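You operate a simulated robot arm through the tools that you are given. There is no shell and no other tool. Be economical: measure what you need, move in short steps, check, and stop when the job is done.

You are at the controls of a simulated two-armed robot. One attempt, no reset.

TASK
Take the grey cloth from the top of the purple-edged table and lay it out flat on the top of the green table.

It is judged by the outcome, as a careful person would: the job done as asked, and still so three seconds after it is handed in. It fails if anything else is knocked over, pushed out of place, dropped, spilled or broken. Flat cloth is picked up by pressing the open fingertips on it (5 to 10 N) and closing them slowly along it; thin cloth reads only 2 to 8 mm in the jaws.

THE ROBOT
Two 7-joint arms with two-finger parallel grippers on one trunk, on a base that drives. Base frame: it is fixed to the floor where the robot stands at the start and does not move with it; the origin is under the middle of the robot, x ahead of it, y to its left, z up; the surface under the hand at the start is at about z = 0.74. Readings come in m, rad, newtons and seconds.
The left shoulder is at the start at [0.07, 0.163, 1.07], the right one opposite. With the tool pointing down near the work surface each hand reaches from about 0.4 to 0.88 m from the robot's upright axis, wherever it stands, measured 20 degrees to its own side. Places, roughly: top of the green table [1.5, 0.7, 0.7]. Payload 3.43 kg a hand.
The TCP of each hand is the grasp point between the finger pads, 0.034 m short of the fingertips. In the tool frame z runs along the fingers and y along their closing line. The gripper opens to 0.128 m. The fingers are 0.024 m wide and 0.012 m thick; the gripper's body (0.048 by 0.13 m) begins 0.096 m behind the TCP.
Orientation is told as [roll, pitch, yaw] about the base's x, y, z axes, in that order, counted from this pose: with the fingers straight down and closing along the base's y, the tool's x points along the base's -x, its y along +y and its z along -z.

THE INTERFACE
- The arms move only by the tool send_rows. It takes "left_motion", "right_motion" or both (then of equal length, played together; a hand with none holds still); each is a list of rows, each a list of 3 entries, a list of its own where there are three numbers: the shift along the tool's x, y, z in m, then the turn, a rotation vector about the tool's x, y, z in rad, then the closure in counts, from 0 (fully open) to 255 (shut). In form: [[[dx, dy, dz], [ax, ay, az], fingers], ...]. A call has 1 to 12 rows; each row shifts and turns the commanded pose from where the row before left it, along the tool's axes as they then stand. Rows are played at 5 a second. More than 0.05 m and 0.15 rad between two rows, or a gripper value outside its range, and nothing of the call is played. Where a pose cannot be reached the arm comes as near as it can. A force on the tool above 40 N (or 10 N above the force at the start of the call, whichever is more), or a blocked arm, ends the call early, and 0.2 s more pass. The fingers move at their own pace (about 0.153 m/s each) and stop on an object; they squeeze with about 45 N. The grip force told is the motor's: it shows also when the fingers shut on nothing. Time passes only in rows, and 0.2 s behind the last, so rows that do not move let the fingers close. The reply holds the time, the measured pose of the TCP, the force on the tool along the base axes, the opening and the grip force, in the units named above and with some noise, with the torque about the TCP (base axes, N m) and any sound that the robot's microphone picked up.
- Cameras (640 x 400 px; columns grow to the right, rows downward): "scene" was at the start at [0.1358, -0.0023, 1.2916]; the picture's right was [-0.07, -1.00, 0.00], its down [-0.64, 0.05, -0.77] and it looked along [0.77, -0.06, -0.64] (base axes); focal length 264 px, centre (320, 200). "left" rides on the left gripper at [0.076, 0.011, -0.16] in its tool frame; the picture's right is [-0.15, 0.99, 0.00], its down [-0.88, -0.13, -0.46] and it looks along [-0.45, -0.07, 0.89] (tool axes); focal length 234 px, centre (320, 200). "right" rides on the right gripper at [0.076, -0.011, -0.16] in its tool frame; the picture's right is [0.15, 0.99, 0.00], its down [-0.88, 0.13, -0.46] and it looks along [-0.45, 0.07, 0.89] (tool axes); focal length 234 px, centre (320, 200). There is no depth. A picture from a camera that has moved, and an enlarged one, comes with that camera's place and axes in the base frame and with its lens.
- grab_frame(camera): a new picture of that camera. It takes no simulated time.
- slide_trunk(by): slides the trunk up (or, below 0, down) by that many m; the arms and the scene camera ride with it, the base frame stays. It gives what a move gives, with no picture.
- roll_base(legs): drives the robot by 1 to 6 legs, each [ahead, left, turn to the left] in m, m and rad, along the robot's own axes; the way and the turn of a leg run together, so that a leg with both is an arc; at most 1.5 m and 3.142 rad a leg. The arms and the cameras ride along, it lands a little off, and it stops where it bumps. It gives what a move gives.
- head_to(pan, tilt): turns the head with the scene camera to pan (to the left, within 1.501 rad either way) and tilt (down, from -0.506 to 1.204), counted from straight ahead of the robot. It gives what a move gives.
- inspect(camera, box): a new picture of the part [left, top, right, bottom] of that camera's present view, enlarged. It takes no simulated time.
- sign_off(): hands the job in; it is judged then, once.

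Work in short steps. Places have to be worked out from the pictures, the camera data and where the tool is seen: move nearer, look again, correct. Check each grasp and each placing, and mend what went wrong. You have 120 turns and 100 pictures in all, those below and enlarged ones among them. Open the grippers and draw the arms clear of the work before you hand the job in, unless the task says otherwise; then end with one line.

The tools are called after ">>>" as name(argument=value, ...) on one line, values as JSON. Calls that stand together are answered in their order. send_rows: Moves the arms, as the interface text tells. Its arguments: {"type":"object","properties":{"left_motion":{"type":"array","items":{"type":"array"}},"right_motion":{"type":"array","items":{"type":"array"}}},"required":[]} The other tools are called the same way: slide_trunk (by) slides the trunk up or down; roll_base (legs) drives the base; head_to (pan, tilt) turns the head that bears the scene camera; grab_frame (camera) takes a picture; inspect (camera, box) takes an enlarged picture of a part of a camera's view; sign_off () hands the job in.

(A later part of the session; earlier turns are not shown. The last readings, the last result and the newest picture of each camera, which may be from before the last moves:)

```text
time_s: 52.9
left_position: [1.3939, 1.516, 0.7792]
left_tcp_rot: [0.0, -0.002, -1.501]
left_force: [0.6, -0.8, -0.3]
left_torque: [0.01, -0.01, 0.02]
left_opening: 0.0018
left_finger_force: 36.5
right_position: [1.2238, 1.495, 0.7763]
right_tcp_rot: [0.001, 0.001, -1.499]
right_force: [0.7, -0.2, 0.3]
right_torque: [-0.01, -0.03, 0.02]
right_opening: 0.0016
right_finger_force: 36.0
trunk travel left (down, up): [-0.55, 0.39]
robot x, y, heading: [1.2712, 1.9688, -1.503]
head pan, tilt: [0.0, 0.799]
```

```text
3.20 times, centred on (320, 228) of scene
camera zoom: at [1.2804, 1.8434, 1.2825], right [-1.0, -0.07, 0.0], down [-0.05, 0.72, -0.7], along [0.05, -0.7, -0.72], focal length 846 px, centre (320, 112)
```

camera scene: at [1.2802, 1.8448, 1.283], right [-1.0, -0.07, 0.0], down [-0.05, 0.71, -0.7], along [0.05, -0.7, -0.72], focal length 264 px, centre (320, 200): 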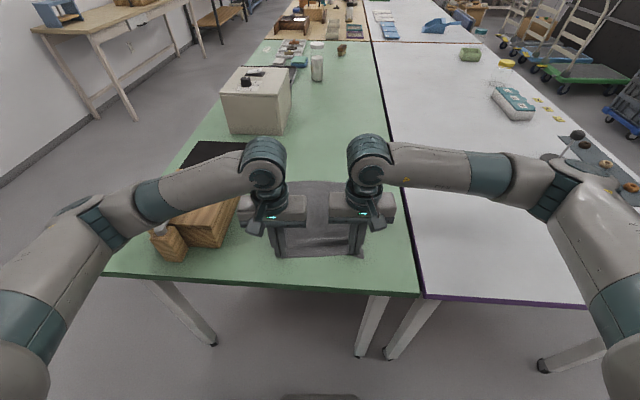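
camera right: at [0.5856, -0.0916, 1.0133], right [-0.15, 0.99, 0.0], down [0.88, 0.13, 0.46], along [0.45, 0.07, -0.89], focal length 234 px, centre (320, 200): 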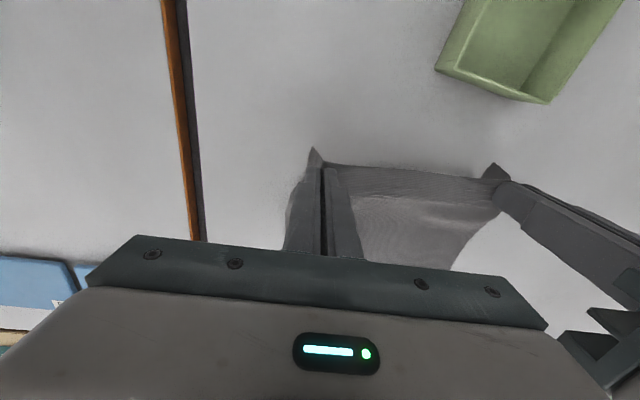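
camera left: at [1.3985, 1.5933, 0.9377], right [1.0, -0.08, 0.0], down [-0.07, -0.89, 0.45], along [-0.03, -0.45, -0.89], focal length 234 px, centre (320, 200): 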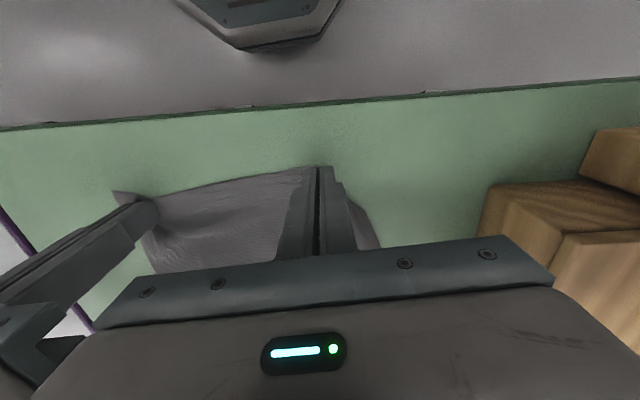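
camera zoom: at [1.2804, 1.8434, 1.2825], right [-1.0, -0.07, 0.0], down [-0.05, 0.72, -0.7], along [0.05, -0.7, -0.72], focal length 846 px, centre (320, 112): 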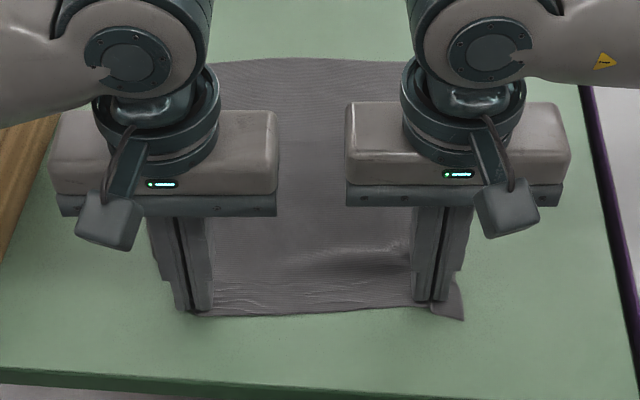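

Most slack is gone. One more centimetre back and slightly apart.

>>> send_rows(left_motion=[[[0.005, 0.002, 0], [0, 0, 0], 255], [[0.005, 0.002, 0], [0, 0, 0], 255], [[0.003, 0.002, 0], [0, 0, 0], 255], [[0, 0, 0], [0, 0, 0], 255]], right_motion=[[[0.005, -0.002, 0], [0, 0, 0], 255], [[0.005, -0.002, 0], [0, 0, 0], 255], [[0.003, -0.002, 0], [0, 0, 0], 255], [[0, 0, 0], [0, 0, 0], 255]])

>>> inspect(camera="scene", box=[220, 165, 420, 290])

```text
time_s: 53.9
left_position: [1.3982, 1.5284, 0.7791]
left_tcp_rot: [-0.003, 0.0, -1.499]
left_force: [-17.5, -2.6, -0.3]
left_torque: [-0.09, 0.6, 0.05]
left_opening: 0.0017
left_finger_force: 36.4
right_position: [1.2183, 1.5083, 0.7766]
right_tcp_rot: [0.005, 0.0, -1.498]
right_force: [18.5, 2.8, 1.3]
right_torque: [0.11, -0.63, 0.14]
right_opening: 0.0018
right_finger_force: 36.5
trunk travel left (down, up): [-0.55, 0.39]
robot x, y, heading: [1.2707, 1.9701, -1.5]
head pan, tilt: [0.0, 0.799]
```

```text
3.20 times, centred on (320, 228) of scene
camera zoom: at [1.2804, 1.8436, 1.2826], right [-1.0, -0.07, 0.0], down [-0.05, 0.72, -0.7], along [0.05, -0.7, -0.72], focal length 846 px, centre (320, 112)
```

zoom: 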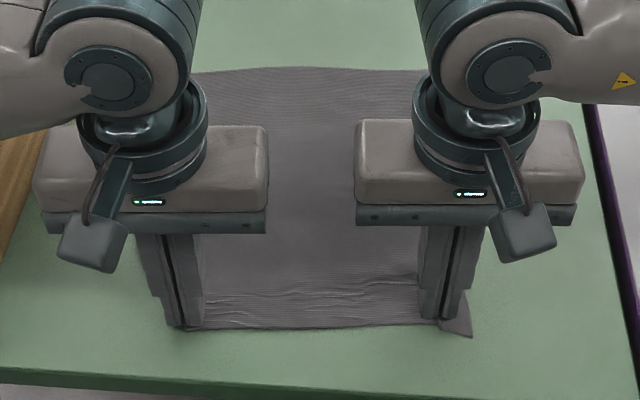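

The sheet is flat and taut. I relax the tension, press lightly and open the fingers slowly so they spread the pinched folds back out.

>>> send_rows(left_motion=[[[0, -0.004, 0.002], [0, 0, 0], 255], [[0, 0, 0.003], [0, 0, 0], 255], [[0, 0, 0], [0, 0, 0], 247], [[0, 0, 0], [0, 0, 0], 239], [[0, 0, 0], [0, 0, 0], 231], [[0, 0, 0], [0, 0, 0], 223], [[0, 0, 0], [0, 0, 0], 215], [[0, 0, 0], [0, 0, 0], 207], [[0, 0, 0], [0, 0, 0], 199], [[0, 0, 0], [0, 0, 0], 191], [[0, 0, 0], [0, 0, 0], 183]], right_motion=[[[0, 0.004, 0.001], [0, 0, 0], 255], [[0, 0, 0.002], [0, 0, 0], 255], [[0, 0, 0], [0, 0, 0], 247], [[0, 0, 0], [0, 0, 0], 239], [[0, 0, 0], [0, 0, 0], 231], [[0, 0, 0], [0, 0, 0], 223], [[0, 0, 0], [0, 0, 0], 215], [[0, 0, 0], [0, 0, 0], 207], [[0, 0, 0], [0, 0, 0], 199], [[0, 0, 0], [0, 0, 0], 191], [[0, 0, 0], [0, 0, 0], 183]])

>>> inspect(camera="scene", box=[220, 165, 420, 290])

>>> grab_frame(camera="left")

>>> grab_frame(camera="right")

```text
time_s: 55.5
left_position: [1.3939, 1.5286, 0.7745]
left_tcp_rot: [-0.005, -0.007, -1.5]
left_force: [-1.8, 1.8, 17.6]
left_torque: [-0.08, -0.12, 0.01]
left_opening: 0.0186
left_finger_force: 0.1
right_position: [1.2223, 1.5097, 0.7748]
right_tcp_rot: [0.003, -0.004, -1.501]
right_force: [-1.3, 3.2, 18.2]
right_torque: [0.18, 0.19, 0.0]
right_opening: 0.0186
right_finger_force: 0.0
trunk travel left (down, up): [-0.55, 0.39]
robot x, y, heading: [1.2692, 1.9706, -1.497]
head pan, tilt: [0.0, 0.799]
stopped in row 7 (left hand): the force on the tool passed its limit at 41 N (the readings are from after the stop); the commanded pose is now the measured one
```

```text
3.20 times, centred on (320, 228) of scene
camera zoom: at [1.28, 1.8466, 1.2825], right [-1.0, -0.07, 0.0], down [-0.05, 0.71, -0.7], along [0.05, -0.7, -0.72], focal length 846 px, centre (320, 112)
```

zoom: 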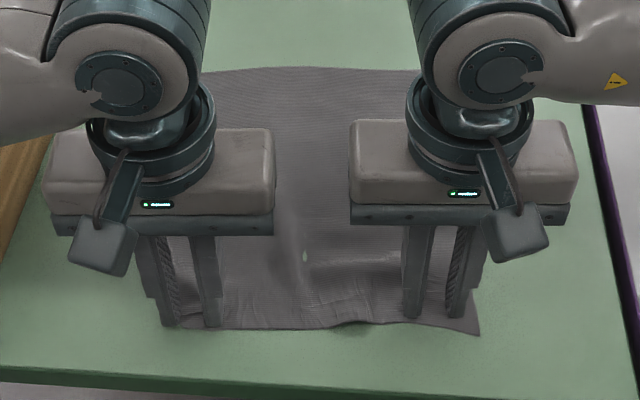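

```text
65 pictures are left
camera left: at [1.3991, 1.607, 0.9338], right [1.0, -0.08, 0.0], down [-0.07, -0.88, 0.46], along [-0.04, -0.46, -0.89], focal length 234 px, centre (320, 200)
```

left: 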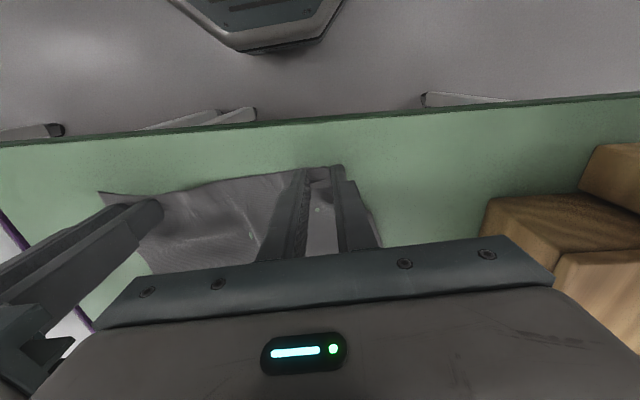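

```text
64 pictures are left
camera right: at [1.2055, 1.5836, 0.9342], right [0.98, 0.22, 0.0], down [0.19, -0.87, 0.46], along [0.1, -0.45, -0.89], focal length 234 px, centre (320, 200)
```

right: 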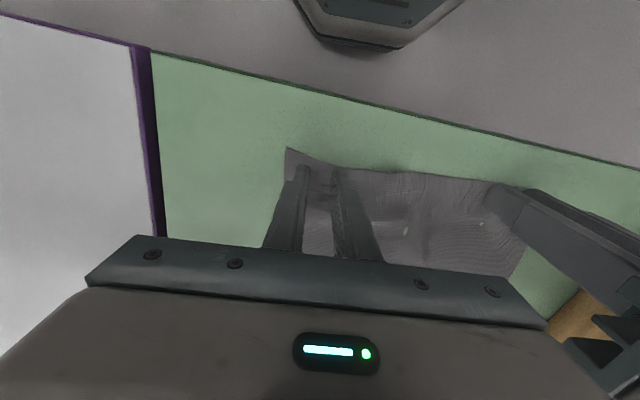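

Released; the inner fingers pushed some slack to the middle. I lift straight up and retract to see the result.

>>> send_rows(left_motion=[[[0, 0, -0.01], [0, 0, 0], 183], [[0, 0, -0.03], [0, 0, 0], 183], [[0, 0.02, -0.04], [0, 0, 0], 183], [[0, 0.04, -0.03], [0, 0, 0], 183], [[0, 0.04, 0], [0, 0, 0], 183], [[0, 0.02, 0], [0, 0, 0], 183]], right_motion=[[[0, 0, -0.01], [0, 0, 0], 183], [[0, 0, -0.03], [0, 0, 0], 183], [[0, -0.02, -0.04], [0, 0, 0], 183], [[0, -0.04, -0.03], [0, 0, 0], 183], [[0, -0.04, 0], [0, 0, 0], 183], [[0, -0.02, 0], [0, 0, 0], 183]])

>>> inspect(camera="scene", box=[220, 165, 420, 290])

>>> grab_frame(camera="scene")

```text
time_s: 56.9
left_position: [1.5112, 1.538, 0.883]
left_tcp_rot: [-0.002, -0.001, -1.502]
left_force: [0.1, 0.4, -0.1]
left_torque: [0.0, 0.03, 0.01]
left_opening: 0.0363
left_finger_force: 0.0
right_position: [1.1027, 1.5, 0.8858]
right_tcp_rot: [0.001, -0.002, -1.5]
right_force: [-0.2, -0.4, -0.1]
right_torque: [0.0, 0.01, -0.01]
right_opening: 0.0363
right_finger_force: 0.0
trunk travel left (down, up): [-0.55, 0.39]
robot x, y, heading: [1.271, 1.9693, -1.498]
head pan, tilt: [0.0, 0.799]
```

```text
3.20 times, centred on (320, 228) of scene
camera zoom: at [1.2802, 1.844, 1.2826], right [-1.0, -0.07, 0.0], down [-0.05, 0.71, -0.7], along [0.05, -0.7, -0.72], focal length 846 px, centre (320, 112)
```

zoom: 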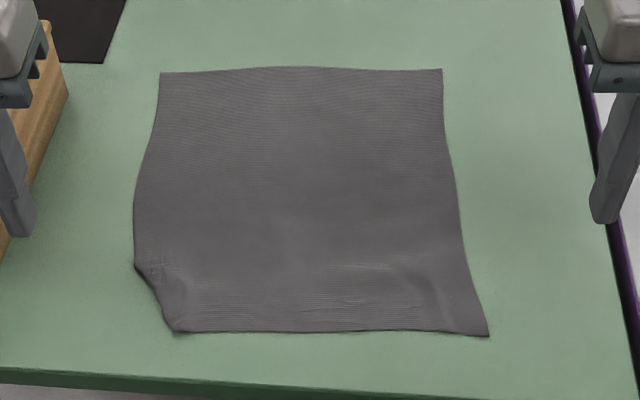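

```text
62 pictures are left
camera scene: at [1.2802, 1.844, 1.2826], right [-1.0, -0.07, 0.0], down [-0.05, 0.71, -0.7], along [0.05, -0.7, -0.72], focal length 264 px, centre (320, 200)
```

scene: 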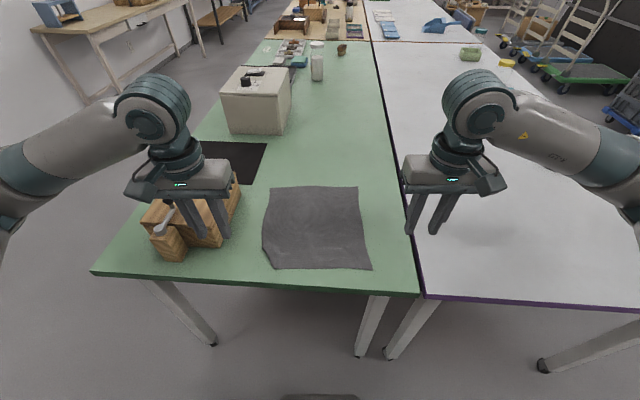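

The cloth is flat except the near-left corner, which is folded under (fold from about (1.447,1.488) to (1.405,1.541)). I'll pinch just inside it with the left hand, lift so the flap drops out, and lay it again.

>>> send_rows(left_motion=[[[-0.01, -0.04, 0], [0, 0, 0], 175], [[-0.016, -0.04, 0], [0, 0, 0], 175], [[-0.016, -0.04, 0.0], [0, 0, 0], 175], [[-0.016, -0.0255, 0.02], [0, 0, 0], 175], [[0, 0, 0.04], [0, 0, 0], 175], [[0, 0, 0.035], [0, 0, 0], 175], [[0, 0, 0.01], [0, 0, 0], 175], [[0, 0, 0], [0, 0, 0], 175]])

>>> inspect(camera="scene", box=[220, 165, 420, 290])

>>> grab_frame(camera="left")

```text
time_s: 58.7
left_position: [1.374, 1.4691, 0.7776]
left_tcp_rot: [-0.003, -0.001, -1.5]
left_force: [0.8, 0.1, -0.1]
left_torque: [0.03, -0.03, 0.0]
left_opening: 0.0401
left_finger_force: 0.1
right_position: [1.1025, 1.5001, 0.886]
right_tcp_rot: [0.001, 0.0, -1.499]
right_force: [0.1, 0.2, 0.2]
right_torque: [-0.01, -0.02, -0.01]
right_opening: 0.036
right_finger_force: 0.1
trunk travel left (down, up): [-0.55, 0.39]
robot x, y, heading: [1.275, 1.9712, -1.496]
head pan, tilt: [0.0, 0.799]
```

```text
3.20 times, centred on (320, 228) of scene
camera zoom: at [1.2802, 1.8434, 1.2825], right [-1.0, -0.07, 0.0], down [-0.05, 0.72, -0.7], along [0.05, -0.7, -0.72], focal length 846 px, centre (320, 112)
```

zoom: 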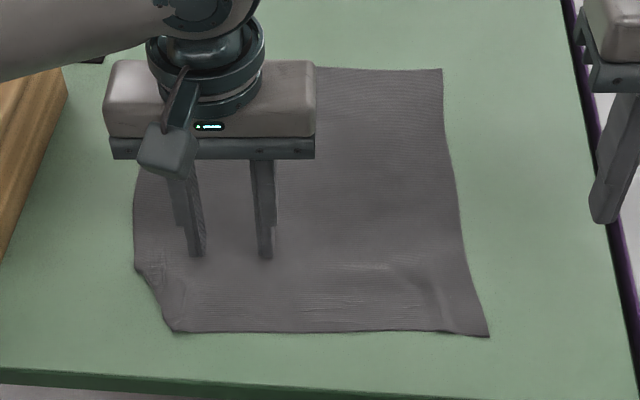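

```text
60 pictures are left
camera left: at [1.3792, 1.5454, 0.9363], right [1.0, -0.08, 0.0], down [-0.07, -0.89, 0.46], along [-0.04, -0.46, -0.89], focal length 234 px, centre (320, 200)
```

left: 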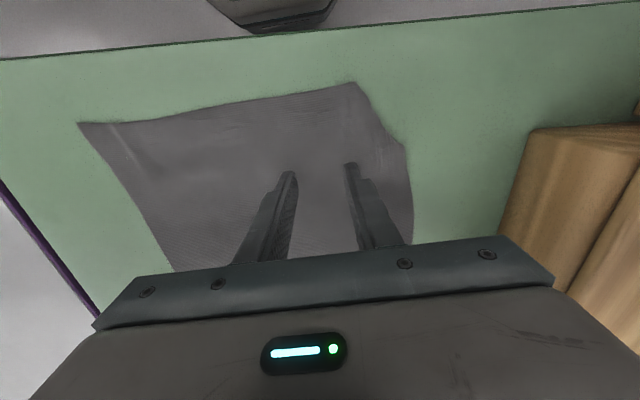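

Positioned inside the fold. I press and close.

>>> send_rows(left_motion=[[[0, 0, 0.002], [0, 0, 0], 175], [[0, 0, 0.0015], [0, 0, 0], 175], [[0, 0, 0], [0, 0, 0], 187], [[0, 0, 0], [0, 0, 0], 199], [[0, 0, 0], [0, 0, 0], 211], [[0, 0, 0], [0, 0, 0], 223], [[0, 0, 0], [0, 0, 0], 235], [[0, 0, 0], [0, 0, 0], 247], [[0, 0, 0], [0, 0, 0], 255], [[0, 0, 0], [0, 0, 0], 255]])

>>> send_rows(left_motion=[[[0, 0, -0.02], [0, 0, 0], 255], [[0, 0, -0.02], [0, 0, 0], 255], [[0, 0, -0.025], [0, 0, 0], 255], [[0, 0, -0.025], [0, 0, 0], 255], [[0, 0, 0], [0, 0, 0], 255]])

>>> inspect(camera="scene", box=[220, 165, 420, 290])

>>> grab_frame(camera="left")

```text
time_s: 60.9
left_position: [1.3725, 1.4687, 0.7738]
left_tcp_rot: [-0.002, -0.004, -1.499]
left_force: [-1.4, -0.5, 14.6]
left_torque: [0.03, 0.03, 0.04]
left_opening: 0.0017
left_finger_force: 36.7
right_position: [1.1031, 1.5001, 0.8864]
right_tcp_rot: [0.002, -0.002, -1.498]
right_force: [-0.2, 0.1, -0.2]
right_torque: [0.04, -0.05, 0.03]
right_opening: 0.036
right_finger_force: 0.0
trunk travel left (down, up): [-0.55, 0.39]
robot x, y, heading: [1.2709, 1.9697, -1.505]
head pan, tilt: [0.0, 0.799]
```

```text
time_s: 62.1
left_position: [1.3718, 1.4674, 0.8619]
left_tcp_rot: [-0.002, -0.002, -1.5]
left_force: [0.5, -0.5, -0.1]
left_torque: [0.0, 0.02, 0.01]
left_opening: 0.0018
left_finger_force: 37.5
right_position: [1.1037, 1.4995, 0.8846]
right_tcp_rot: [0.002, 0.001, -1.499]
right_force: [-0.1, -0.2, 0.0]
right_torque: [0.02, 0.0, -0.02]
right_opening: 0.0362
right_finger_force: 0.0
trunk travel left (down, up): [-0.55, 0.39]
robot x, y, heading: [1.2714, 1.9698, -1.502]
head pan, tilt: [0.0, 0.799]
```

```text
3.20 times, centred on (320, 228) of scene
camera zoom: at [1.2805, 1.8433, 1.2825], right [-1.0, -0.07, 0.0], down [-0.05, 0.72, -0.7], along [0.05, -0.69, -0.72], focal length 846 px, centre (320, 112)
```

zoom: 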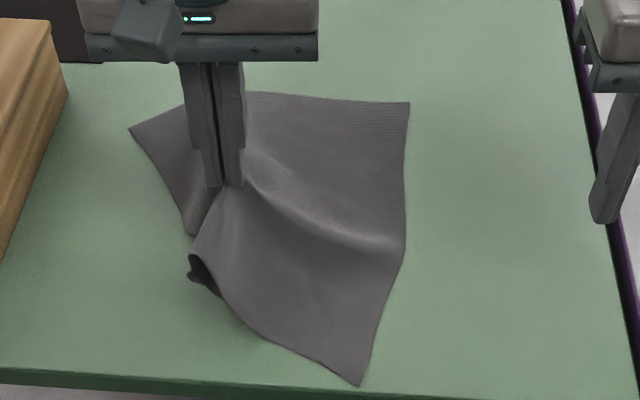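

```text
58 pictures are left
camera left: at [1.3774, 1.5457, 1.0211], right [1.0, -0.08, 0.0], down [-0.07, -0.89, 0.46], along [-0.04, -0.46, -0.89], focal length 234 px, centre (320, 200)
```

left: 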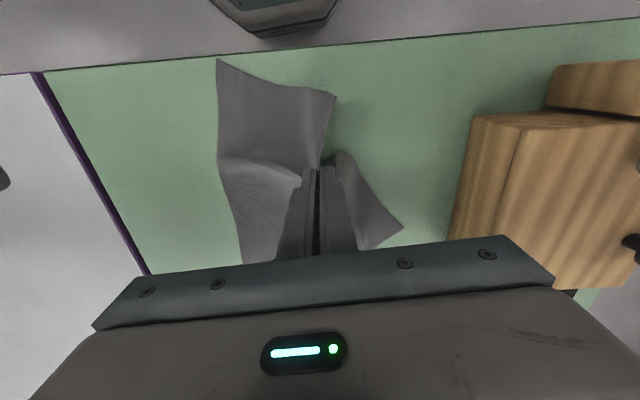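

The cloth slid in, and the corner flap still curls under. I lift further so the flap hangs free.

>>> send_rows(left_motion=[[[0, 0, -0.03], [0, 0, 0], 255], [[0, 0, -0.03], [0, 0, 0], 255], [[0, 0, -0.03], [0, 0, 0], 255], [[0, 0, 0], [0, 0, 0], 255], [[0, 0, 0], [0, 0, 0], 255]])

>>> inspect(camera="scene", box=[220, 125, 420, 250])

```text
time_s: 63.3
left_position: [1.3712, 1.4683, 0.9567]
left_tcp_rot: [-0.003, -0.002, -1.498]
left_force: [-0.5, 0.9, 0.2]
left_torque: [0.01, 0.01, 0.02]
left_opening: 0.0018
left_finger_force: 36.6
right_position: [1.1023, 1.4995, 0.8866]
right_tcp_rot: [0.003, -0.002, -1.5]
right_force: [0.0, -0.2, -0.4]
right_torque: [0.01, 0.03, -0.02]
right_opening: 0.0363
right_finger_force: 0.0
trunk travel left (down, up): [-0.55, 0.39]
robot x, y, heading: [1.2678, 1.9699, -1.503]
head pan, tilt: [0.0, 0.799]
```

```text
3.20 times, centred on (320, 188) of scene
camera zoom: at [1.2801, 1.8437, 1.2826], right [-1.0, -0.07, 0.0], down [-0.05, 0.72, -0.7], along [0.05, -0.7, -0.72], focal length 846 px, centre (320, 240)
```

zoom: 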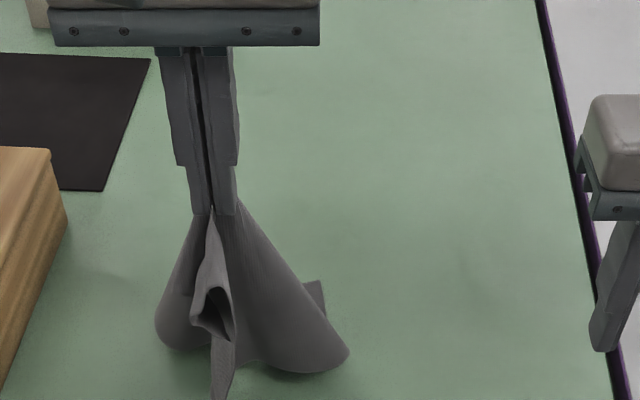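

The near-left corner now hangs free as a tail towards me. I lower with a slight inward move so the tail stays outward.

>>> send_rows(left_motion=[[[0, 0, 0.025], [0, 0, 0], 255], [[-0.005, -0.005, 0.025], [0, 0, 0], 255], [[-0.01, -0.005, 0.025], [0, 0, 0], 255], [[-0.01, -0.005, 0.025], [0, 0, 0], 255], [[-0.005, -0.005, 0.025], [0, 0, 0], 255], [[-0.005, -0.005, 0.025], [0, 0, 0], 255], [[0, 0, 0.02], [0, 0, 0], 255], [[0, 0, 0], [0, 0, 0], 255]])

>>> inspect(camera="scene", box=[220, 145, 420, 270])

>>> grab_frame(camera="left")

```text
time_s: 65.1
left_position: [1.3483, 1.4304, 0.7834]
left_tcp_rot: [-0.001, -0.002, -1.498]
left_force: [1.0, 0.1, 0.0]
left_torque: [0.02, -0.01, 0.0]
left_opening: 0.0018
left_finger_force: 36.6
right_position: [1.1024, 1.4992, 0.8851]
right_tcp_rot: [0.001, -0.002, -1.498]
right_force: [0.2, -0.5, 0.2]
right_torque: [0.02, 0.01, -0.05]
right_opening: 0.036
right_finger_force: 0.1
trunk travel left (down, up): [-0.55, 0.39]
robot x, y, heading: [1.2705, 1.9719, -1.503]
head pan, tilt: [0.0, 0.799]
```

```text
3.20 times, centred on (320, 208) of scene
camera zoom: at [1.2801, 1.8436, 1.2826], right [-1.0, -0.07, 0.0], down [-0.05, 0.72, -0.7], along [0.05, -0.7, -0.72], focal length 846 px, centre (320, 176)
```

zoom: 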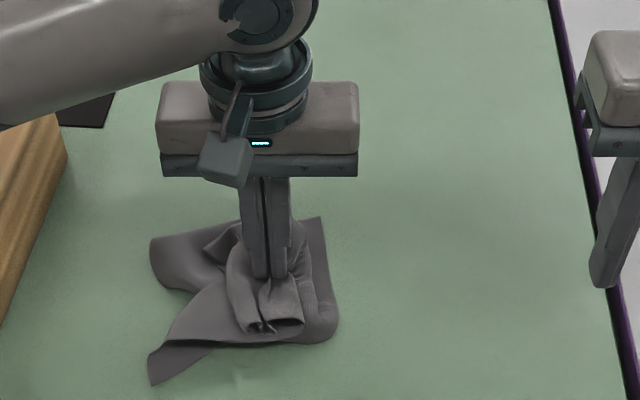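

```text
55 pictures are left
camera left: at [1.3538, 1.5081, 0.9423], right [1.0, -0.08, 0.0], down [-0.07, -0.89, 0.46], along [-0.04, -0.46, -0.89], focal length 234 px, centre (320, 200)
```

left: 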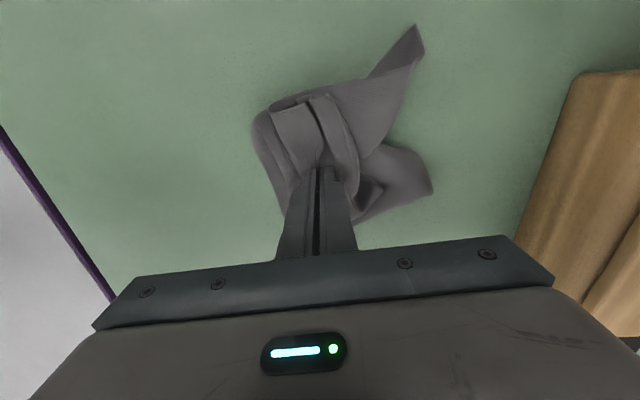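

The cloth bunched up. I release it, lift clear and look for its corners so I can re-hang it by two of them.

>>> send_rows(left_motion=[[[0, 0, 0.003], [0, 0, 0], 240], [[0, 0, 0], [0, 0, 0], 200], [[0, 0, -0.01], [0, 0, 0], 180], [[0, 0, -0.03], [0, 0, 0], 175], [[0, 0, -0.05], [0, 0, 0], 175], [[0, 0.04, -0.03], [0, 0, 0], 175], [[0, 0.05, 0], [0, 0, 0], 175], [[0, 0.05, 0], [0, 0, 0], 175]])

>>> inspect(camera="scene", box=[240, 165, 380, 275])

```text
time_s: 66.9
left_position: [1.4893, 1.4418, 0.9018]
left_tcp_rot: [-0.004, -0.002, -1.501]
left_force: [0.8, -0.8, 0.0]
left_torque: [-0.04, 0.04, 0.03]
left_opening: 0.0403
left_finger_force: 0.1
right_position: [1.1044, 1.4999, 0.8868]
right_tcp_rot: [0.001, -0.001, -1.498]
right_force: [0.0, 0.2, -0.3]
right_torque: [-0.03, 0.03, 0.01]
right_opening: 0.0363
right_finger_force: 0.1
trunk travel left (down, up): [-0.55, 0.39]
robot x, y, heading: [1.2686, 1.9707, -1.499]
head pan, tilt: [0.0, 0.799]
```

```text
3.64 times, centred on (310, 220) of scene
camera zoom: at [1.2819, 1.8443, 1.2826], right [-1.0, -0.07, 0.0], down [-0.05, 0.71, -0.7], along [0.05, -0.7, -0.72], focal length 962 px, centre (356, 127)
```

zoom: 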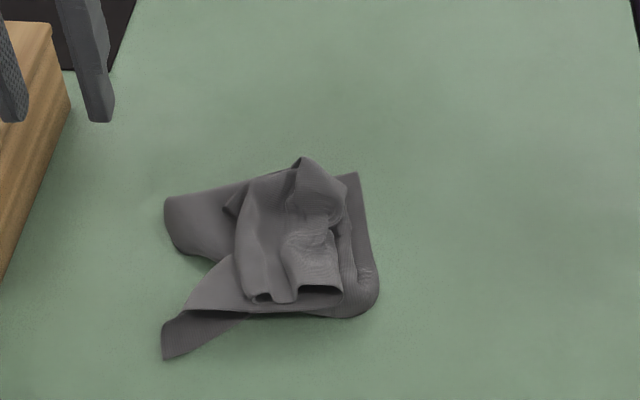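

I look from both wrist cameras to identify the corners.

>>> grab_frame(camera="left")

>>> inspect(camera="right", box=[400, 60, 640, 260])

```text
53 pictures are left
camera left: at [1.4953, 1.5185, 1.0607], right [1.0, -0.08, 0.0], down [-0.07, -0.89, 0.46], along [-0.04, -0.46, -0.89], focal length 234 px, centre (320, 200)
```

left: 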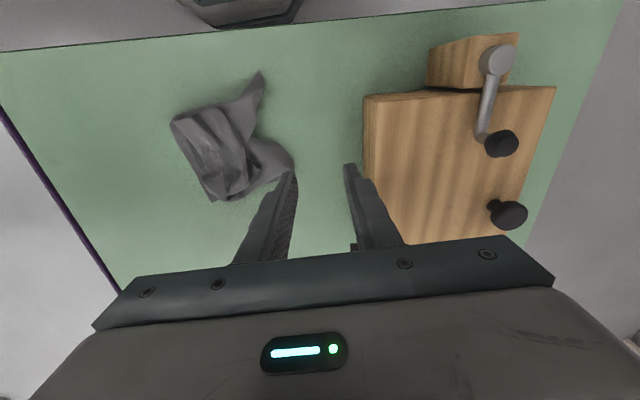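

```text
2.00 times, centred on (520, 160) of right
camera zoom: at [1.0885, 1.5738, 1.0458], right [0.98, 0.22, 0.0], down [0.19, -0.87, 0.46], along [0.1, -0.45, -0.89], focal length 468 px, centre (-80, 280)
```

zoom: 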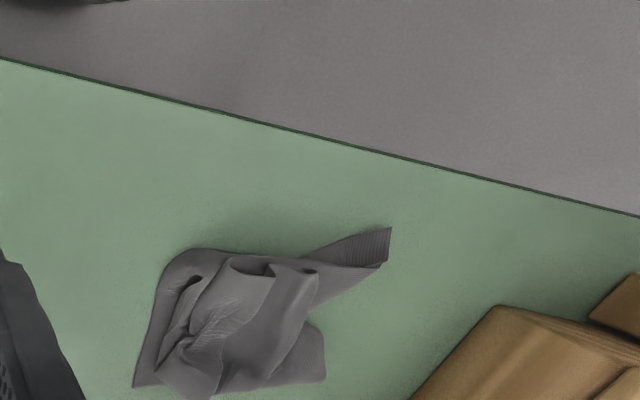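

C at about (1.315, 1.367) is a clear single-layer corner (far right). I'll turn the right hand 90° so it can pinch along that edge, keeping it up while turning.

>>> send_rows(right_motion=[[[0, 0, -0.02], [0, 0, -0.143], 200], [[0, 0, 0], [0, 0, -0.143], 200], [[0, 0, 0], [0, 0, -0.143], 175], [[0, 0, 0], [0, 0, -0.143], 175], [[0, 0, 0], [0, 0, -0.143], 175], [[0, 0, 0], [0, 0, -0.143], 175], [[0, 0, 0], [0, 0, -0.143], 175], [[0, 0, 0], [0, 0, -0.143], 175], [[0, 0, 0], [0, 0, -0.143], 175], [[0, 0, 0], [0, 0, -0.143], 175], [[0, 0, 0], [0, 0, -0.14], 175], [[0, 0, 0], [0, 0, 0], 175]])

>>> grab_frame(camera="right")

```text
time_s: 69.5
left_position: [1.4881, 1.4399, 0.901]
left_tcp_rot: [-0.001, 0.0, -1.5]
left_force: [-0.3, 0.1, 0.6]
left_torque: [0.0, 0.03, -0.01]
left_opening: 0.0404
left_finger_force: 0.0
right_position: [1.1022, 1.4986, 0.903]
right_tcp_rot: [0.0, -0.002, -0.164]
right_force: [0.8, 0.1, -0.1]
right_torque: [-0.03, -0.02, 0.01]
right_opening: 0.0402
right_finger_force: 0.0
right hand out of reach, approached as far as the arm can: row 10, 11
trunk travel left (down, up): [-0.55, 0.39]
robot x, y, heading: [1.2699, 1.971, -1.5]
head pan, tilt: [0.0, 0.799]
```

```text
51 pictures are left
camera right: at [1.0267, 1.4999, 1.0623], right [0.02, 1.0, 0.0], down [0.89, -0.02, 0.46], along [0.46, -0.01, -0.89], focal length 234 px, centre (320, 200)
```

right: 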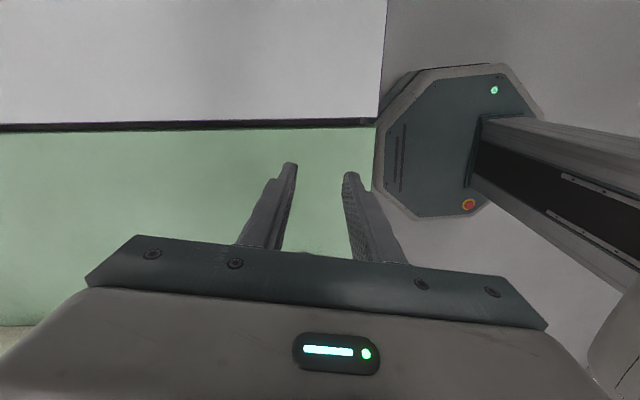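

Nearly square now. I move over corner C and descend part-way.

>>> send_rows(right_motion=[[[-0.045, -0.014, 0], [0, 0, 0], 175], [[-0.045, -0.015, 0], [0, 0, 0], 175], [[-0.045, -0.015, 0], [0, 0, 0], 175], [[-0.045, -0.015, 0], [0, 0, 0], 175], [[-0.045, -0.014, 0], [0, 0, 0], 175], [[0, 0, 0.04], [0, 0, 0], 175], [[0, 0, 0.03], [0, 0, 0], 175], [[0, 0, 0], [0, 0, 0], 175]])

>>> grab_frame(camera="right")

>>> inspect(camera="scene", box=[240, 165, 380, 275])

```text
time_s: 71.3
left_position: [1.4891, 1.4406, 0.9018]
left_tcp_rot: [-0.001, -0.001, -1.5]
left_force: [0.2, -0.7, 0.1]
left_torque: [-0.01, 0.01, 0.02]
left_opening: 0.0402
left_finger_force: 0.0
right_position: [1.2359, 1.4269, 0.8965]
right_tcp_rot: [0.0, -0.001, -0.172]
right_force: [-0.2, -0.4, 0.0]
right_torque: [0.01, -0.03, 0.04]
right_opening: 0.0403
right_finger_force: 0.1
right hand out of reach, approached as far as the arm can: row 4, 5, 6, 7
trunk travel left (down, up): [-0.55, 0.39]
robot x, y, heading: [1.2725, 1.9682, -1.496]
head pan, tilt: [0.0, 0.799]
```

```text
50 pictures are left
camera right: at [1.161, 1.4278, 1.0552], right [0.03, 1.0, 0.0], down [0.89, -0.02, 0.46], along [0.46, -0.01, -0.89], focal length 234 px, centre (320, 200)
```

right: 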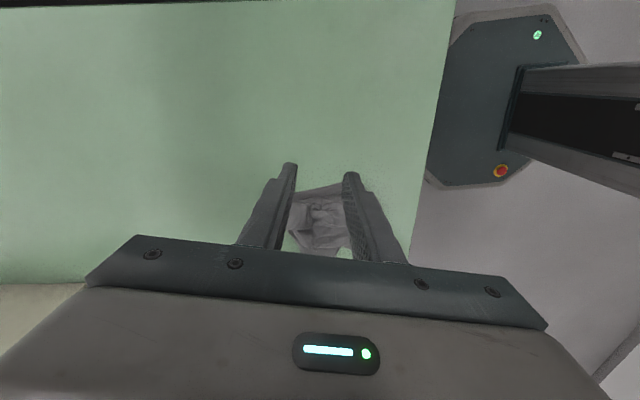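

```text
3.64 times, centred on (310, 220) of scene
camera zoom: at [1.2804, 1.8436, 1.2825], right [-1.0, -0.07, 0.0], down [-0.05, 0.72, -0.7], along [0.05, -0.7, -0.72], focal length 962 px, centre (356, 127)
```

zoom: 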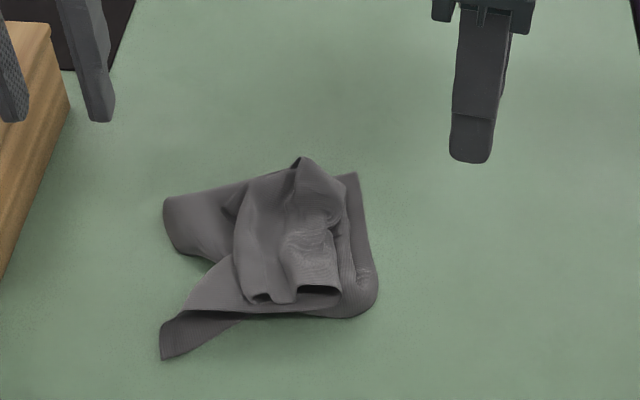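

That yaw runs out of reach here. I raise the left hand clear of the wooden box and strafe the base 0.12 m left so C lies better for the right hand.

>>> send_rows(left_motion=[[[0, 0, -0.04], [0, 0, 0], 175], [[0, 0, -0.04], [0, 0, 0], 175], [[0, 0, -0.04], [0, 0, 0], 175], [[0, 0, -0.04], [0, 0, 0], 175], [[0, 0, 0], [0, 0, 0], 175]])

>>> roll_base(legs=[[0, 0.12, 0]])

```text
time_s: 72.5
left_position: [1.4925, 1.4399, 1.0628]
left_tcp_rot: [-0.001, -0.001, -1.501]
left_force: [-0.5, -0.1, 0.8]
left_torque: [0.0, -0.01, 0.02]
left_opening: 0.0402
left_finger_force: 0.2
right_position: [1.238, 1.4263, 0.8963]
right_tcp_rot: [0.001, -0.002, -0.174]
right_force: [1.6, 1.2, -0.4]
right_torque: [0.04, 0.0, 0.01]
right_opening: 0.0403
right_finger_force: 0.0
trunk travel left (down, up): [-0.55, 0.39]
robot x, y, heading: [1.2713, 1.9725, -1.504]
head pan, tilt: [0.0, 0.799]
```

```text
time_s: 73.7
left_position: [1.6133, 1.4527, 1.063]
left_tcp_rot: [-0.005, -0.001, -1.498]
left_force: [0.9, -0.3, 0.3]
left_torque: [-0.01, 0.08, 0.03]
left_opening: 0.0405
left_finger_force: 0.0
right_position: [1.3597, 1.4349, 0.8965]
right_tcp_rot: [-0.001, -0.002, -0.17]
right_force: [-0.3, 0.2, 0.7]
right_torque: [-0.03, 0.03, -0.01]
right_opening: 0.04
right_finger_force: 0.1
trunk travel left (down, up): [-0.55, 0.39]
robot x, y, heading: [1.3923, 1.9791, -1.497]
head pan, tilt: [0.0, 0.799]
```

Now I move the right hand the remaining few cm over C and lower part-way.

>>> send_rows(right_motion=[[[0.02, -0.026, 0], [0, 0, 0], 175], [[0.02, -0.026, 0], [0, 0, 0], 175], [[0, 0, 0.03], [0, 0, 0], 175], [[0, 0, 0.03], [0, 0, 0], 175], [[0, 0, 0], [0, 0, 0], 175]])

>>> grab_frame(camera="right")

>>> inspect(camera="scene", box=[300, 165, 440, 275])

```text
time_s: 74.9
left_position: [1.6144, 1.4519, 1.0634]
left_tcp_rot: [-0.002, -0.002, -1.498]
left_force: [-0.1, -0.3, -0.9]
left_torque: [-0.02, -0.03, 0.03]
left_opening: 0.0403
left_finger_force: 0.1
right_position: [1.3616, 1.4351, 0.8371]
right_tcp_rot: [-0.001, -0.004, -0.172]
right_force: [0.3, 0.5, 0.0]
right_torque: [-0.02, 0.01, 0.0]
right_opening: 0.0403
right_finger_force: 0.2
right hand out of reach, approached as far as the arm can: row 1, 2
trunk travel left (down, up): [-0.55, 0.39]
robot x, y, heading: [1.3931, 1.9782, -1.501]
head pan, tilt: [0.0, 0.799]
```

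```text
48 pictures are left
camera right: at [1.2852, 1.4376, 0.9967], right [0.03, 1.0, 0.0], down [0.89, -0.02, 0.46], along [0.46, -0.01, -0.89], focal length 234 px, centre (320, 200)
```

right: 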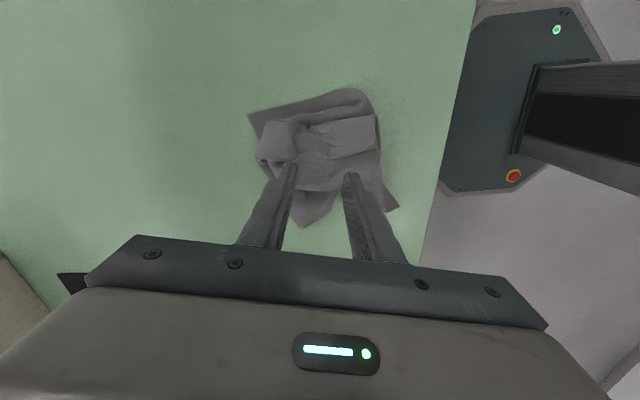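

```text
3.64 times, centred on (370, 220) of scene
camera zoom: at [1.4018, 1.8526, 1.2826], right [-1.0, -0.07, 0.0], down [-0.05, 0.71, -0.7], along [0.05, -0.7, -0.72], focal length 962 px, centre (138, 127)
```

zoom: 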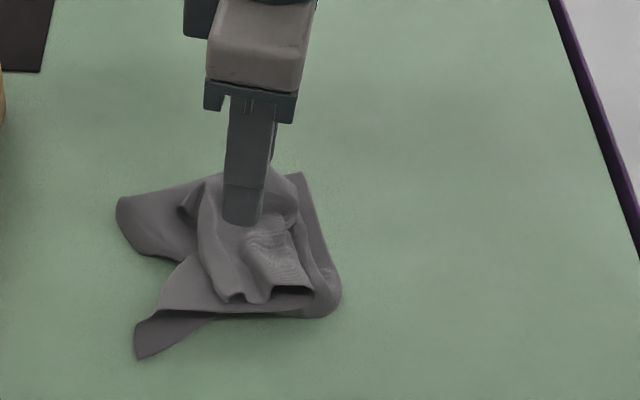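

The yaw is at its limit; I rotate back about 0.3 rad and then move over C.

>>> send_rows(right_motion=[[[0, 0, -0.03], [0, 0, 0.1], 175], [[0, 0, 0], [0, 0, 0.1], 175], [[0, 0, 0], [0, 0, 0.1], 175], [[0.012, -0.031, 0], [0, 0, 0], 175], [[0.012, -0.031, 0], [0, 0, 0], 175], [[0, 0, 0], [0, 0, 0], 175]])

>>> grab_frame(camera="right")

```text
time_s: 76.3
left_position: [1.6152, 1.4519, 1.0624]
left_tcp_rot: [-0.003, 0.0, -1.497]
left_force: [-0.5, -0.6, -1.4]
left_torque: [0.0, -0.04, 0.01]
left_opening: 0.0401
left_finger_force: 0.1
right_position: [1.3113, 1.3907, 0.8705]
right_tcp_rot: [-0.001, -0.002, -0.468]
right_force: [-0.5, 0.9, -1.2]
right_torque: [-0.03, 0.0, -0.02]
right_opening: 0.0405
right_finger_force: 0.0
trunk travel left (down, up): [-0.55, 0.39]
robot x, y, heading: [1.3905, 1.9796, -1.492]
head pan, tilt: [0.0, 0.799]
```

```text
46 pictures are left
camera right: at [1.2399, 1.4142, 1.0297], right [0.32, 0.95, 0.0], down [0.84, -0.28, 0.46], along [0.43, -0.14, -0.89], focal length 234 px, centre (320, 200)
```

right: 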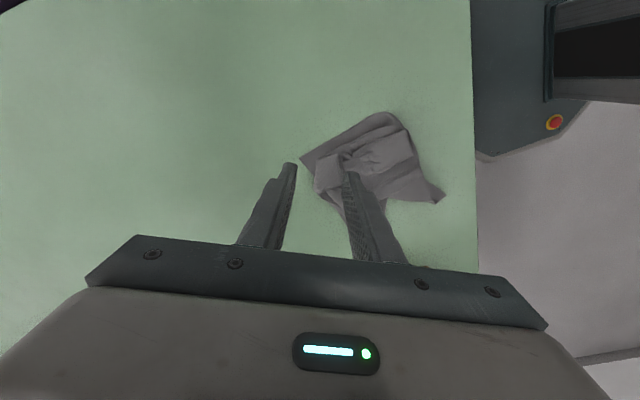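

C confirmed at (1.317, 1.362), the right edge running to (1.295, 1.465). The hand is right over the strip by C; I narrow the fingers and descend most of the way.

>>> send_rows(right_motion=[[[0, 0, 0.03], [0, 0, 0], 191], [[0, 0, 0.03], [0, 0, 0], 191], [[0, 0, 0.015], [0, 0, 0], 191], [[0, 0, 0], [0, 0, 0], 191]])

>>> inspect(camera="right", box=[220, 60, 460, 260])

>>> inspect(camera="scene", box=[300, 165, 440, 275])

```text
time_s: 77.3
left_position: [1.6144, 1.4521, 1.0626]
left_tcp_rot: [-0.001, -0.002, -1.499]
left_force: [0.4, -0.9, 0.0]
left_torque: [0.03, -0.01, 0.0]
left_opening: 0.0402
left_finger_force: 0.1
right_position: [1.3078, 1.3906, 0.7953]
right_tcp_rot: [0.001, -0.003, -0.47]
right_force: [-0.9, -0.3, -0.2]
right_torque: [0.0, 0.01, -0.01]
right_opening: 0.0322
right_finger_force: 0.1
trunk travel left (down, up): [-0.55, 0.39]
robot x, y, heading: [1.3904, 1.9824, -1.504]
head pan, tilt: [0.0, 0.799]
```

```text
2.00 times, centred on (340, 160) of right
camera zoom: at [1.2363, 1.4135, 0.9547], right [0.32, 0.95, 0.0], down [0.84, -0.28, 0.46], along [0.43, -0.14, -0.89], focal length 468 px, centre (280, 280)
```

zoom: 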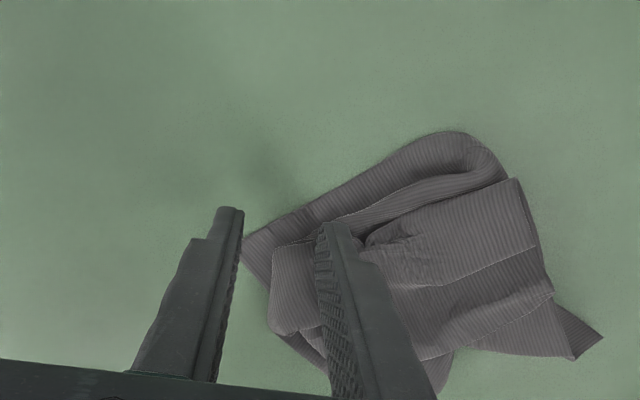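

```text
3.64 times, centred on (370, 220) of scene
camera zoom: at [1.402, 1.8525, 1.2826], right [-1.0, -0.07, 0.0], down [-0.05, 0.72, -0.7], along [0.05, -0.7, -0.72], focal length 962 px, centre (138, 127)
```

zoom: 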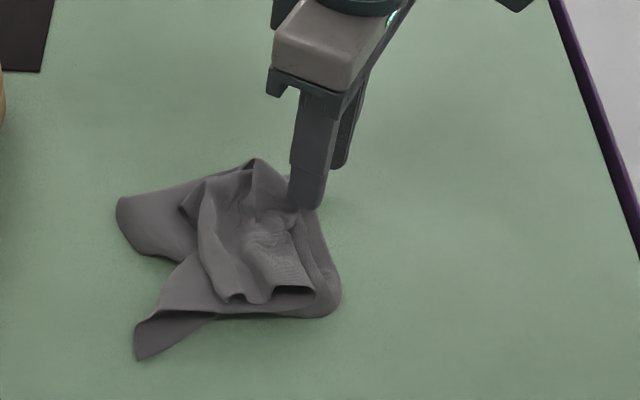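

Finger 1 is just off the corner and finger 2 by the fold. I rotate 0.2 rad toward the edge line and shift 1.8 cm along it.

>>> send_rows(right_motion=[[[0, 0, -0.02], [0, 0, -0.1], 191], [[0, 0, 0], [0, 0, -0.1], 191], [[0.003, 0.017, 0], [0, 0, 0], 191], [[0, 0, 0.015], [0, 0, 0], 191], [[0, 0, 0], [0, 0, 0], 191]])

>>> inspect(camera="right", box=[220, 60, 460, 260])

```text
time_s: 78.5
left_position: [1.6138, 1.4507, 1.0641]
left_tcp_rot: [-0.001, -0.001, -1.497]
left_force: [0.4, -0.6, 0.4]
left_torque: [-0.01, 0.01, 0.0]
left_opening: 0.0402
left_finger_force: 0.2
right_position: [1.3142, 1.4082, 0.7977]
right_tcp_rot: [0.0, -0.001, -0.368]
right_force: [0.5, 0.2, 0.1]
right_torque: [0.0, 0.01, -0.01]
right_opening: 0.0321
right_finger_force: 0.0
right hand out of reach, approached as far as the arm can: row 2
trunk travel left (down, up): [-0.55, 0.39]
robot x, y, heading: [1.3927, 1.9818, -1.497]
head pan, tilt: [0.0, 0.799]
```

```text
2.00 times, centred on (340, 160) of right
camera zoom: at [1.2396, 1.4248, 0.9579], right [0.22, 0.98, 0.0], down [0.87, -0.2, 0.46], along [0.45, -0.1, -0.89], focal length 468 px, centre (280, 280)
```

zoom: 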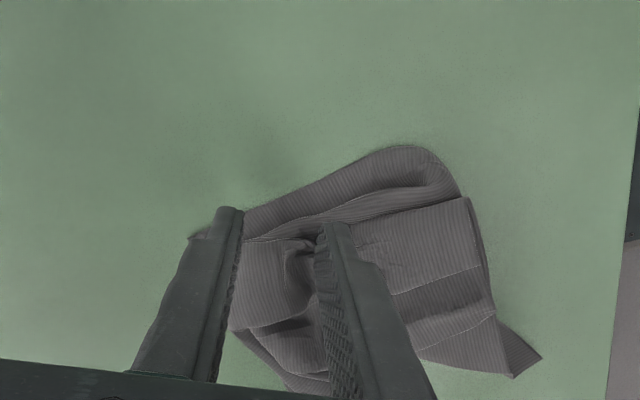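

The strip by C is narrow. I use a smaller opening (2 cm) and shift to sit on the strip, then press and pinch.

>>> send_rows(right_motion=[[[0.01, -0.008, 0], [0, 0, 0], 213], [[0, 0, 0.012], [0, 0, 0], 213], [[0, 0, 0.006], [0, 0, 0], 213], [[0, 0, 0.003], [0, 0, 0], 213], [[0, 0, 0], [0, 0, 0], 213]])

>>> inspect(camera="right", box=[220, 60, 460, 260])

```text
time_s: 79.7
left_position: [1.6144, 1.4509, 1.0626]
left_tcp_rot: [-0.002, -0.001, -1.498]
left_force: [-0.7, -0.1, -0.6]
left_torque: [0.01, -0.01, -0.04]
left_opening: 0.0403
left_finger_force: 0.1
right_position: [1.3017, 1.4053, 0.7766]
right_tcp_rot: [0.003, -0.002, -0.371]
right_force: [0.2, 1.4, 0.0]
right_torque: [-0.01, 0.0, 0.0]
right_opening: 0.0209
right_finger_force: 0.0
trunk travel left (down, up): [-0.55, 0.39]
robot x, y, heading: [1.3949, 1.9777, -1.497]
head pan, tilt: [0.0, 0.799]
```

```text
2.00 times, centred on (340, 160) of right
camera zoom: at [1.2278, 1.4204, 0.9367], right [0.22, 0.98, 0.0], down [0.87, -0.2, 0.46], along [0.45, -0.1, -0.89], focal length 468 px, centre (280, 280)
```

zoom: 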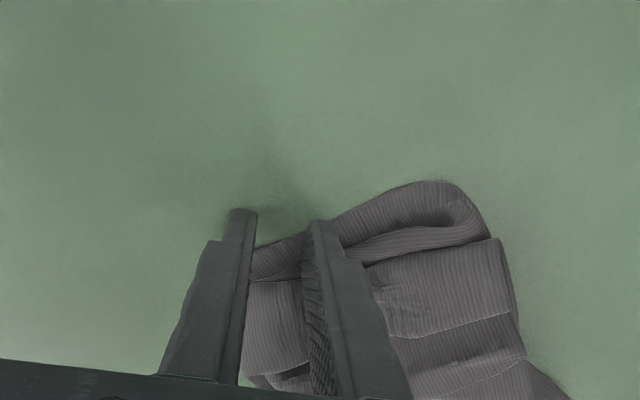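

Slightly too far out; I move 8 mm inward, press and close.

>>> send_rows(right_motion=[[[-0.008, 0.002, 0], [0, 0, 0], 213], [[0, 0, 0.002], [0, 0, 0], 213], [[0, 0, 0.0015], [0, 0, 0], 213], [[0, 0, 0], [0, 0, 0], 220], [[0, 0, 0], [0, 0, 0], 227], [[0, 0, 0], [0, 0, 0], 234], [[0, 0, 0], [0, 0, 0], 241], [[0, 0, 0], [0, 0, 0], 248], [[0, 0, 0], [0, 0, 0], 255], [[0, 0, 0], [0, 0, 0], 255]])

>>> send_rows(right_motion=[[[0, 0, -0.02], [0, 0, 0], 255], [[0, 0, -0.03], [0, 0, 0], 255], [[0, 0, -0.03], [0, 0, 0], 255], [[0, 0, 0], [0, 0, 0], 255]])

>>> inspect(camera="scene", box=[280, 145, 440, 275])

```text
time_s: 81.9
left_position: [1.6142, 1.4538, 1.0646]
left_tcp_rot: [-0.004, -0.003, -1.497]
left_force: [-0.1, -0.4, 0.9]
left_torque: [-0.01, 0.03, 0.01]
left_opening: 0.04
left_finger_force: 0.0
right_position: [1.3121, 1.4059, 0.7749]
right_tcp_rot: [-0.002, -0.003, -0.369]
right_force: [2.4, 0.0, 28.9]
right_torque: [0.07, -0.43, -0.04]
right_opening: 0.0011
right_finger_force: 36.0
trunk travel left (down, up): [-0.55, 0.39]
robot x, y, heading: [1.3926, 1.9768, -1.498]
head pan, tilt: [0.0, 0.799]
```

```text
time_s: 82.9
left_position: [1.6153, 1.4511, 1.0607]
left_tcp_rot: [-0.003, -0.002, -1.497]
left_force: [-1.1, 0.3, 0.8]
left_torque: [0.0, -0.05, 0.0]
left_opening: 0.0402
left_finger_force: 0.1
right_position: [1.3107, 1.4062, 0.8535]
right_tcp_rot: [0.001, -0.003, -0.37]
right_force: [0.0, 0.3, 0.3]
right_torque: [0.03, -0.01, -0.02]
right_opening: 0.0007
right_finger_force: 35.6
trunk travel left (down, up): [-0.55, 0.39]
robot x, y, heading: [1.3913, 1.9798, -1.495]
head pan, tilt: [0.0, 0.799]
```

```text
3.08 times, centred on (360, 210) of scene
camera zoom: at [1.4017, 1.8525, 1.2825], right [-1.0, -0.07, 0.0], down [-0.05, 0.72, -0.7], along [0.05, -0.7, -0.72], focal length 814 px, centre (197, 169)
```

zoom: 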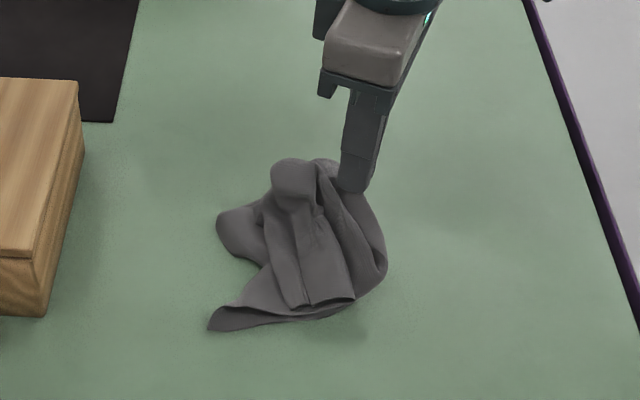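

Something seems to be lifting with the right hand; I raise further to see how the cloth hangs.

>>> send_rows(right_motion=[[[0, 0, -0.04], [0, 0, 0], 255], [[0, 0, -0.04], [0, 0, 0], 255], [[0, 0, -0.04], [0, 0, 0], 255], [[0, 0, -0.04], [0, 0, 0], 255], [[0, 0, 0], [0, 0, 0], 255]])

>>> grab_frame(camera="scene")

```text
time_s: 84.1
left_position: [1.6147, 1.4501, 1.0619]
left_tcp_rot: [-0.002, -0.002, -1.497]
left_force: [0.2, 0.3, -0.8]
left_torque: [-0.01, 0.03, -0.01]
left_opening: 0.0402
left_finger_force: 0.1
right_position: [1.3081, 1.4031, 1.0164]
right_tcp_rot: [0.001, -0.002, -0.371]
right_force: [-1.0, 0.3, -0.5]
right_torque: [0.02, 0.04, -0.03]
right_opening: 0.0007
right_finger_force: 35.3
trunk travel left (down, up): [-0.55, 0.39]
robot x, y, heading: [1.3953, 1.9803, -1.497]
head pan, tilt: [0.0, 0.799]
```

```text
40 pictures are left
camera scene: at [1.4017, 1.852, 1.2825], right [-1.0, -0.07, 0.0], down [-0.05, 0.72, -0.7], along [0.05, -0.69, -0.72], focal length 264 px, centre (320, 200)
```

scene: 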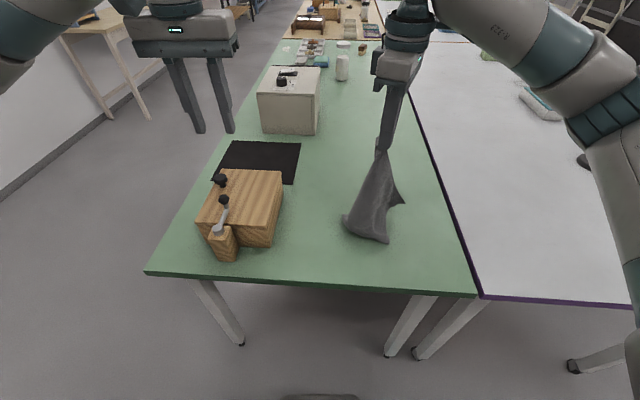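

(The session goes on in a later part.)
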